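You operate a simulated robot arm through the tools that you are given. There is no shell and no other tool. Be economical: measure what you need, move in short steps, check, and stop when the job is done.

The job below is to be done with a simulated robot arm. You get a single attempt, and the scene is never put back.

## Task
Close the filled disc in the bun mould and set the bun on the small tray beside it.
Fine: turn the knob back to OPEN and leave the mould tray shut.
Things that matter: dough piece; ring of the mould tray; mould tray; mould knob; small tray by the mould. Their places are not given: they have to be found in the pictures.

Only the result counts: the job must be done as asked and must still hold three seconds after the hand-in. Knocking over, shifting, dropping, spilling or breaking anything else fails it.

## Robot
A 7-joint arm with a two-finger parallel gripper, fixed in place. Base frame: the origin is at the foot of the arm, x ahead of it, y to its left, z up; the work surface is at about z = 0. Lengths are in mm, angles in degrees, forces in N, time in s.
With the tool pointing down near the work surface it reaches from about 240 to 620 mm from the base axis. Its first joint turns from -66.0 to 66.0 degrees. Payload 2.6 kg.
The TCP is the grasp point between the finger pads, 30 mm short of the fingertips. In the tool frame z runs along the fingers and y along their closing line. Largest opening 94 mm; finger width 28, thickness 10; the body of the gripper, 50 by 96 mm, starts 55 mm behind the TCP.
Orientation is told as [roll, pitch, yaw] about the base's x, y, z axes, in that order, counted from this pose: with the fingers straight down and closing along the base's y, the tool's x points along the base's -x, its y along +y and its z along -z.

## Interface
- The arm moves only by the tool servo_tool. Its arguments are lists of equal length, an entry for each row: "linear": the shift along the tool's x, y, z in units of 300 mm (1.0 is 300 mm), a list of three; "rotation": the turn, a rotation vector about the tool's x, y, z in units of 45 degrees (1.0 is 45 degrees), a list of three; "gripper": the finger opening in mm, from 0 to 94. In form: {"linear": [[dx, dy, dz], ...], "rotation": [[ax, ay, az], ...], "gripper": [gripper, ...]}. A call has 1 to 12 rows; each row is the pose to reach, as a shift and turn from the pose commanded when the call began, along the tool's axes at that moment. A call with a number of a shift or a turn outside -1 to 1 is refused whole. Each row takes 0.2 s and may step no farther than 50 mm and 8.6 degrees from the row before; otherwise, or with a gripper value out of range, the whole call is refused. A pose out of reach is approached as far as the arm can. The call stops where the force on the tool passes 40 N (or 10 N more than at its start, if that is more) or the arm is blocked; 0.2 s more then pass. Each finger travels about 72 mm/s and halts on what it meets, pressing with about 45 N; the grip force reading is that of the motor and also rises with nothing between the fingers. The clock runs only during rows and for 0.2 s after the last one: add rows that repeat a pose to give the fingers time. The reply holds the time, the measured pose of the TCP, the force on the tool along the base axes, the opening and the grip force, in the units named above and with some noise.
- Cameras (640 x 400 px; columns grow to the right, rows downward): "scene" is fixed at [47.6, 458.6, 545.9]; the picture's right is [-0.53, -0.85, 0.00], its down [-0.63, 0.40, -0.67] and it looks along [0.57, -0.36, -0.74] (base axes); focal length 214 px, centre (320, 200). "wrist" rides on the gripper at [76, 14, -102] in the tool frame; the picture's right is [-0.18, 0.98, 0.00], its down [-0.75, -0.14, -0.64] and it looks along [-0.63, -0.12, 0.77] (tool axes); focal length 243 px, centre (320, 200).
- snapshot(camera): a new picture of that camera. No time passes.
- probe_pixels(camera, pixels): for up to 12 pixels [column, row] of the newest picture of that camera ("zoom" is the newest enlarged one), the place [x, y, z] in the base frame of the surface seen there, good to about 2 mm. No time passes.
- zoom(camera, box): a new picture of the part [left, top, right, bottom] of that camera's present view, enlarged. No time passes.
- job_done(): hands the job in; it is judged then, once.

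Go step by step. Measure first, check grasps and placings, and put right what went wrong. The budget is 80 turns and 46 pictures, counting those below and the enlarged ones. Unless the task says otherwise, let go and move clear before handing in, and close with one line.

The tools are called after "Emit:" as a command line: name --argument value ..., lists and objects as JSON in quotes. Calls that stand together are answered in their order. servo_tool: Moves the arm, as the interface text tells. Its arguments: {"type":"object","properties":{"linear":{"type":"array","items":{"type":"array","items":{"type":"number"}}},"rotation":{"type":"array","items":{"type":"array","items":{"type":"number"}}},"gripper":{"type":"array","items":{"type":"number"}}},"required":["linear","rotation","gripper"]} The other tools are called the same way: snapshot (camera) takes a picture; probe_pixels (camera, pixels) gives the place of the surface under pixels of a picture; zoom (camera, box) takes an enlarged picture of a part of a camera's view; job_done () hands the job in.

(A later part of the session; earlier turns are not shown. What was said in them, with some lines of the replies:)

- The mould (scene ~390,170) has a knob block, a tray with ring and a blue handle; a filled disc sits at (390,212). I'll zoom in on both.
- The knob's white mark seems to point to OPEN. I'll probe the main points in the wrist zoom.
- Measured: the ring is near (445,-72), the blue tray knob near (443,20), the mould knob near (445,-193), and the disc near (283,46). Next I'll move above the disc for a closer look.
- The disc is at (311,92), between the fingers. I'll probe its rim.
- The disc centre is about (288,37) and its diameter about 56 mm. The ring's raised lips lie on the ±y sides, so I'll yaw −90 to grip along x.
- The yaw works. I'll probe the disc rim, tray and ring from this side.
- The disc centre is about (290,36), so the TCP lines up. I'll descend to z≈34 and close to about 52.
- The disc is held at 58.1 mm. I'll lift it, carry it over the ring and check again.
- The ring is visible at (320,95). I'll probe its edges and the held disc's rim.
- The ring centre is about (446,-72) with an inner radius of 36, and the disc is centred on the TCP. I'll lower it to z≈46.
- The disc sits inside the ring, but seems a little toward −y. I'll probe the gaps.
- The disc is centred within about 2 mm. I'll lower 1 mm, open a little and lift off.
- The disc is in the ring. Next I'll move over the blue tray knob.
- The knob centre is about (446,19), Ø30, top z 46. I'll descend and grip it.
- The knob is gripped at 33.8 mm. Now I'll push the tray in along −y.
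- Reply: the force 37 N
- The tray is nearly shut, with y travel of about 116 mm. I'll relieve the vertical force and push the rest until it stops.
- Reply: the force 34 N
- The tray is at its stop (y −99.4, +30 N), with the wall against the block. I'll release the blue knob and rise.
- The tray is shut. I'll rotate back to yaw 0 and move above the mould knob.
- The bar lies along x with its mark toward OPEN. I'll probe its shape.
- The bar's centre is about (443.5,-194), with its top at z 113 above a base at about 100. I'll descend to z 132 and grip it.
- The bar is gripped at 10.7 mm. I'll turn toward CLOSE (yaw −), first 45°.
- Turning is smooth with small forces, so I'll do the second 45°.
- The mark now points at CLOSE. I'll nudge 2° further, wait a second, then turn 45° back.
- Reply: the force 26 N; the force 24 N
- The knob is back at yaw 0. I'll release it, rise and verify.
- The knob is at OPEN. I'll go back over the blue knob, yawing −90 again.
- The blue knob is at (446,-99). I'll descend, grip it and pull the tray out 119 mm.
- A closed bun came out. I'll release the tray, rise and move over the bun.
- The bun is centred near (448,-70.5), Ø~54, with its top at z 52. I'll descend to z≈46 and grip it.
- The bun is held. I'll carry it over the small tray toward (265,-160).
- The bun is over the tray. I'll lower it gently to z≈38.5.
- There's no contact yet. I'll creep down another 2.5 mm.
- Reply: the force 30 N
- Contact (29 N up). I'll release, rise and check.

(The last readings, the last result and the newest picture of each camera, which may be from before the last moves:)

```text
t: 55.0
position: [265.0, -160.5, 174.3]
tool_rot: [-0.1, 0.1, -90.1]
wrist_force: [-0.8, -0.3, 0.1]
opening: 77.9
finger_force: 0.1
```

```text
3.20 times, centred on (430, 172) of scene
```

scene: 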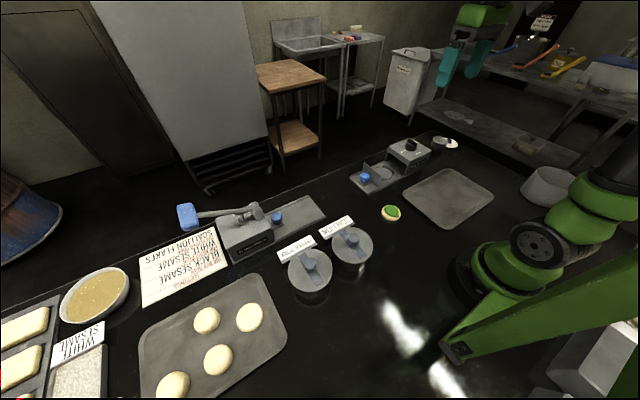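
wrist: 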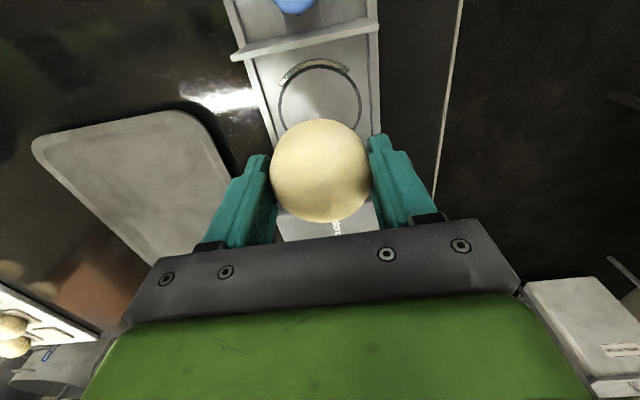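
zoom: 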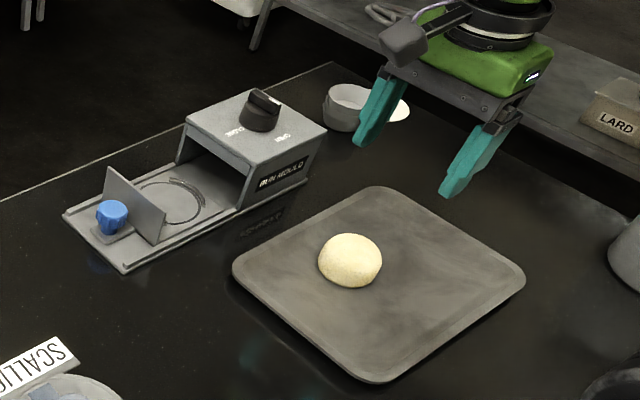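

The bun rests on the tray. I'll go back to the blue knob to shut the mould tray.

Emit:
servo_tool --linear '[[0.1, 0.1, 0], [0.2, 0.2, 0], [0.3, 0.3, 0], [0.4, 0.4, 0], [0.5, 0.5, 0], [0.595, 0.603, 0], [0.595, 0.603, 0.13], [0.595, 0.603, 0.13]]' --rotation '[[0, 0, 0], [0, 0, 0], [0, 0, 0], [0, 0, 0], [0, 0, 0], [0, 0, 0], [0, 0, 0], [0, 0, 0]]' --gripper '[78, 78, 78, 72, 72, 72, 72, 72]'

Emit:
snapshot --camera "wrist"

```text
t: 56.8
position: [445.7, 16.2, 132.9]
tool_rot: [-0.1, 0.0, -90.1]
wrist_force: [-0.1, -1.1, -0.7]
opening: 71.8
finger_force: 0.1
```

```text
15 pictures are left
```

wrist: 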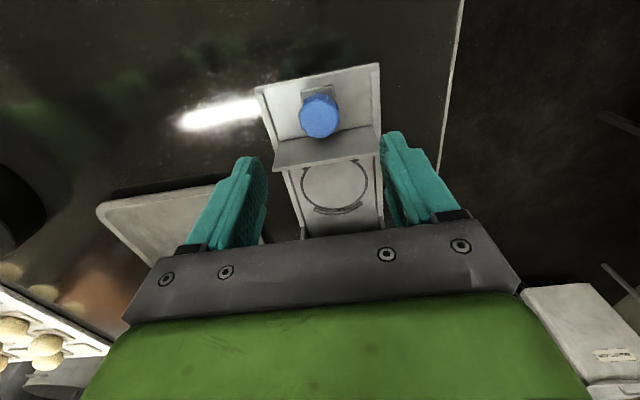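

Emit:
probe_pixels --camera "wrist" --pixels '[[320, 116], [301, 116], [338, 116], [320, 97], [320, 136], [330, 162]]'

```text
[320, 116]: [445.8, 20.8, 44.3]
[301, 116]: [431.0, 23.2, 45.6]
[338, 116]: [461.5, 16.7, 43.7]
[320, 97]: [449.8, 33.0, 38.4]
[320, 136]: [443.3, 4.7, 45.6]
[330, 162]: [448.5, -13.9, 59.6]
```

The knob is at (446,19). I'll grip it and push in.

Emit:
servo_tool --linear '[[0.009, 0, 0.12], [0.009, 0, 0.22], [0.009, 0, 0.275], [0.009, 0, 0.286], [0.009, 0, 0.286], [0.009, 0, 0.286], [0.009, 0, 0.286], [0.009, 0, 0.286]]' --rotation '[[0, 0, 0], [0, 0, 0], [0, 0, 0], [0, 0, 0], [0, 0, 0], [0, 0, 0], [0, 0, 0], [0, 0, 0]]' --gripper '[72, 72, 72, 60, 45, 32, 25, 25]'

Emit:
servo_tool --linear '[[-0.02, 0, 0], [-0.06, 0, 0], [-0.11, 0, 0], [-0.16, 0, 0], [-0.21, 0, 0], [-0.26, 0, 0], [-0.31, 0, 0], [-0.35, 0, 0], [-0.375, 0, 0], [-0.385, 0, 0], [-0.385, 0, 0]]' --rotation '[[0, 0, 0], [0, 0, 0], [0, 0, 0], [0, 0, 0], [0, 0, 0], [0, 0, 0], [0, 0, 0], [0, 0, 0], [0, 0, 0], [0, 0, 0], [0, 0, 0]]' --gripper '[25, 25, 25, 25, 25, 25, 25, 25, 25, 25, 25]'

Emit:
servo_tool --linear '[[-0.008, 0, 0], [-0.016, 0, 0], [-0.024, 0, 0], [-0.032, 0, 0], [-0.038, 0, 0]]' --rotation '[[0, 0, 0], [0, 0, 0], [0, 0, 0], [0, 0, 0], [0, 0, 0]]' --gripper '[25, 25, 25, 25, 25]'

```text
t: 58.6
position: [445.7, 18.9, 46.1]
tool_rot: [0.1, 0.1, -90.0]
wrist_force: [0.5, 1.2, -6.0]
opening: 33.7
finger_force: 45.1
```

```text
t: 59.8
position: [444.6, -37.1, 46.4]
tool_rot: [0.1, 0.0, -89.9]
wrist_force: [3.5, -0.4, -2.7]
opening: 33.4
finger_force: 45.0
stopped in row 5: the force on the tool passed its limit (the readings are from after the stop); the commanded pose is now the measured one
```

```text
t: 61.0
position: [444.5, -47.8, 45.2]
tool_rot: [0.2, 0.1, -89.9]
wrist_force: [5.6, 1.6, 1.0]
opening: 33.6
finger_force: 45.0
```

The call stopped on a brief force peak at y −37, and the next push moved on freely. I'll continue with smaller steps.

Emit:
servo_tool --linear '[[-0.02, 0, 0], [-0.04, 0, 0], [-0.06, 0, 0], [-0.08, 0, 0], [-0.1, 0, 0], [-0.12, 0, 0], [-0.14, 0, 0], [-0.155, 0, 0], [-0.165, 0, 0], [-0.165, 0, 0]]' --rotation '[[0, 0, 0], [0, 0, 0], [0, 0, 0], [0, 0, 0], [0, 0, 0], [0, 0, 0], [0, 0, 0], [0, 0, 0], [0, 0, 0], [0, 0, 0]]' --gripper '[25, 25, 25, 25, 25, 25, 25, 25, 25, 25]'

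Emit:
servo_tool --linear '[[-0.007, 0, 0], [-0.014, 0, 0], [-0.02, 0, 0], [-0.026, 0, 0]]' --rotation '[[0, 0, 0], [0, 0, 0], [0, 0, 0], [0, 0, 0]]' --gripper '[25, 25, 25, 25]'

Emit:
zoom --camera "scene" --box '[360, 130, 440, 190]'

```text
t: 63.2
position: [445.7, -97.6, 46.2]
tool_rot: [0.2, 0.0, -89.8]
wrist_force: [12.5, -0.4, -4.7]
opening: 33.3
finger_force: 44.8
```

```text
t: 64.2
position: [445.7, -100.2, 46.8]
tool_rot: [0.1, 0.6, -89.6]
wrist_force: [-6.9, 33.4, 13.3]
opening: 33.4
finger_force: 45.1
```

```text
6.67 times, centred on (400, 160) of scene
```

zoom: 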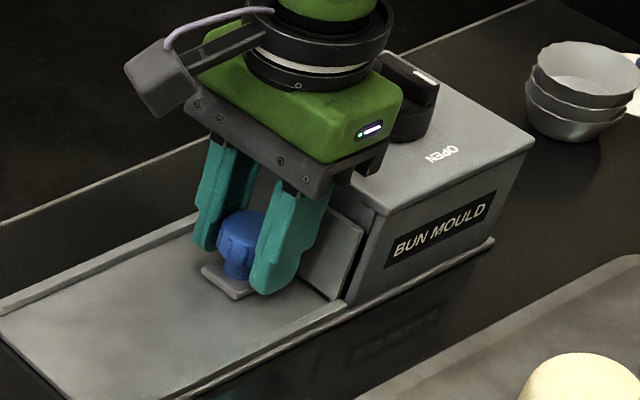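

The tray is against its stop (33 N). I'll release, rise clear and check.

Emit:
servo_tool --linear '[[0, 0, 0], [0, 0, 0], [0, 0, 0], [0.015, 0, -0.03], [0.015, 0, -0.15], [0.015, 0, -0.3], [0.05, 0, -0.45], [0.1, 0, -0.55], [0.1, 0, -0.55]]' --rotation '[[0, 0, 0], [0, 0, 0], [0, 0, 0], [0, 0, 0], [0, 0, 0], [0, 0, 0], [0, 0, 0], [0, 0, 0], [0, 0, 0]]' --gripper '[45, 58, 66, 66, 70, 70, 70, 70, 70]'

Emit:
zoom --camera "scene" --box '[330, 110, 530, 235]'

Emit:
snapshot --camera "scene"

Emit:
snapshot --camera "wrist"

```text
t: 66.2
position: [443.6, -77.8, 211.9]
tool_rot: [0.1, -0.1, -89.9]
wrist_force: [-0.5, 0.4, 0.0]
opening: 69.9
finger_force: 0.1
```

```text
3.20 times, centred on (430, 172) of scene
```

zoom: 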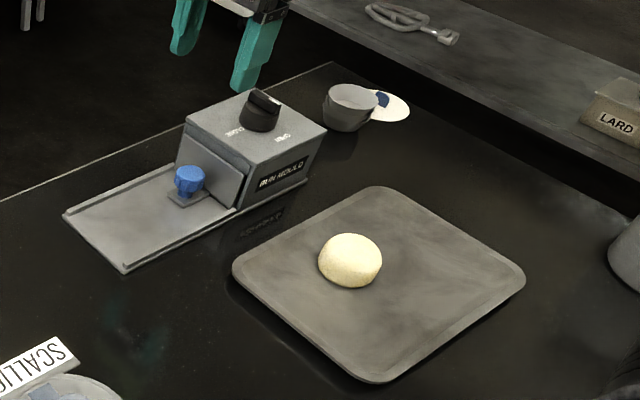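

```text
12 pictures are left
```

scene: 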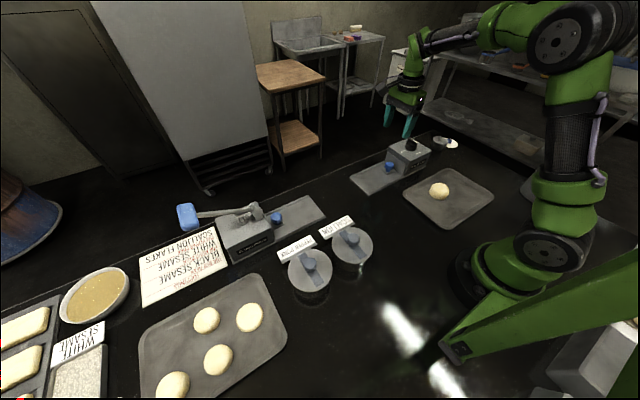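

```text
11 pictures are left
```

wrist: 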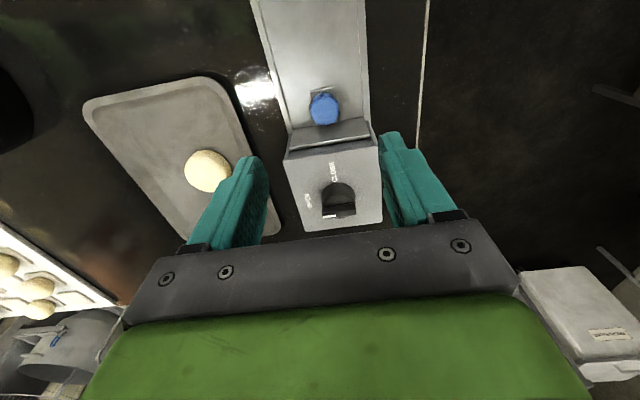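

The bun is on the small tray (440,190), the mould tray is shut, the knob is at OPEN and nothing else has moved, so I'm handing in.

Emit:
job_done

```text
The job is handed in.
```

The bun is closed and sitting on the small tray, the mould tray is shut and the knob is back at OPEN; I've handed the job in.
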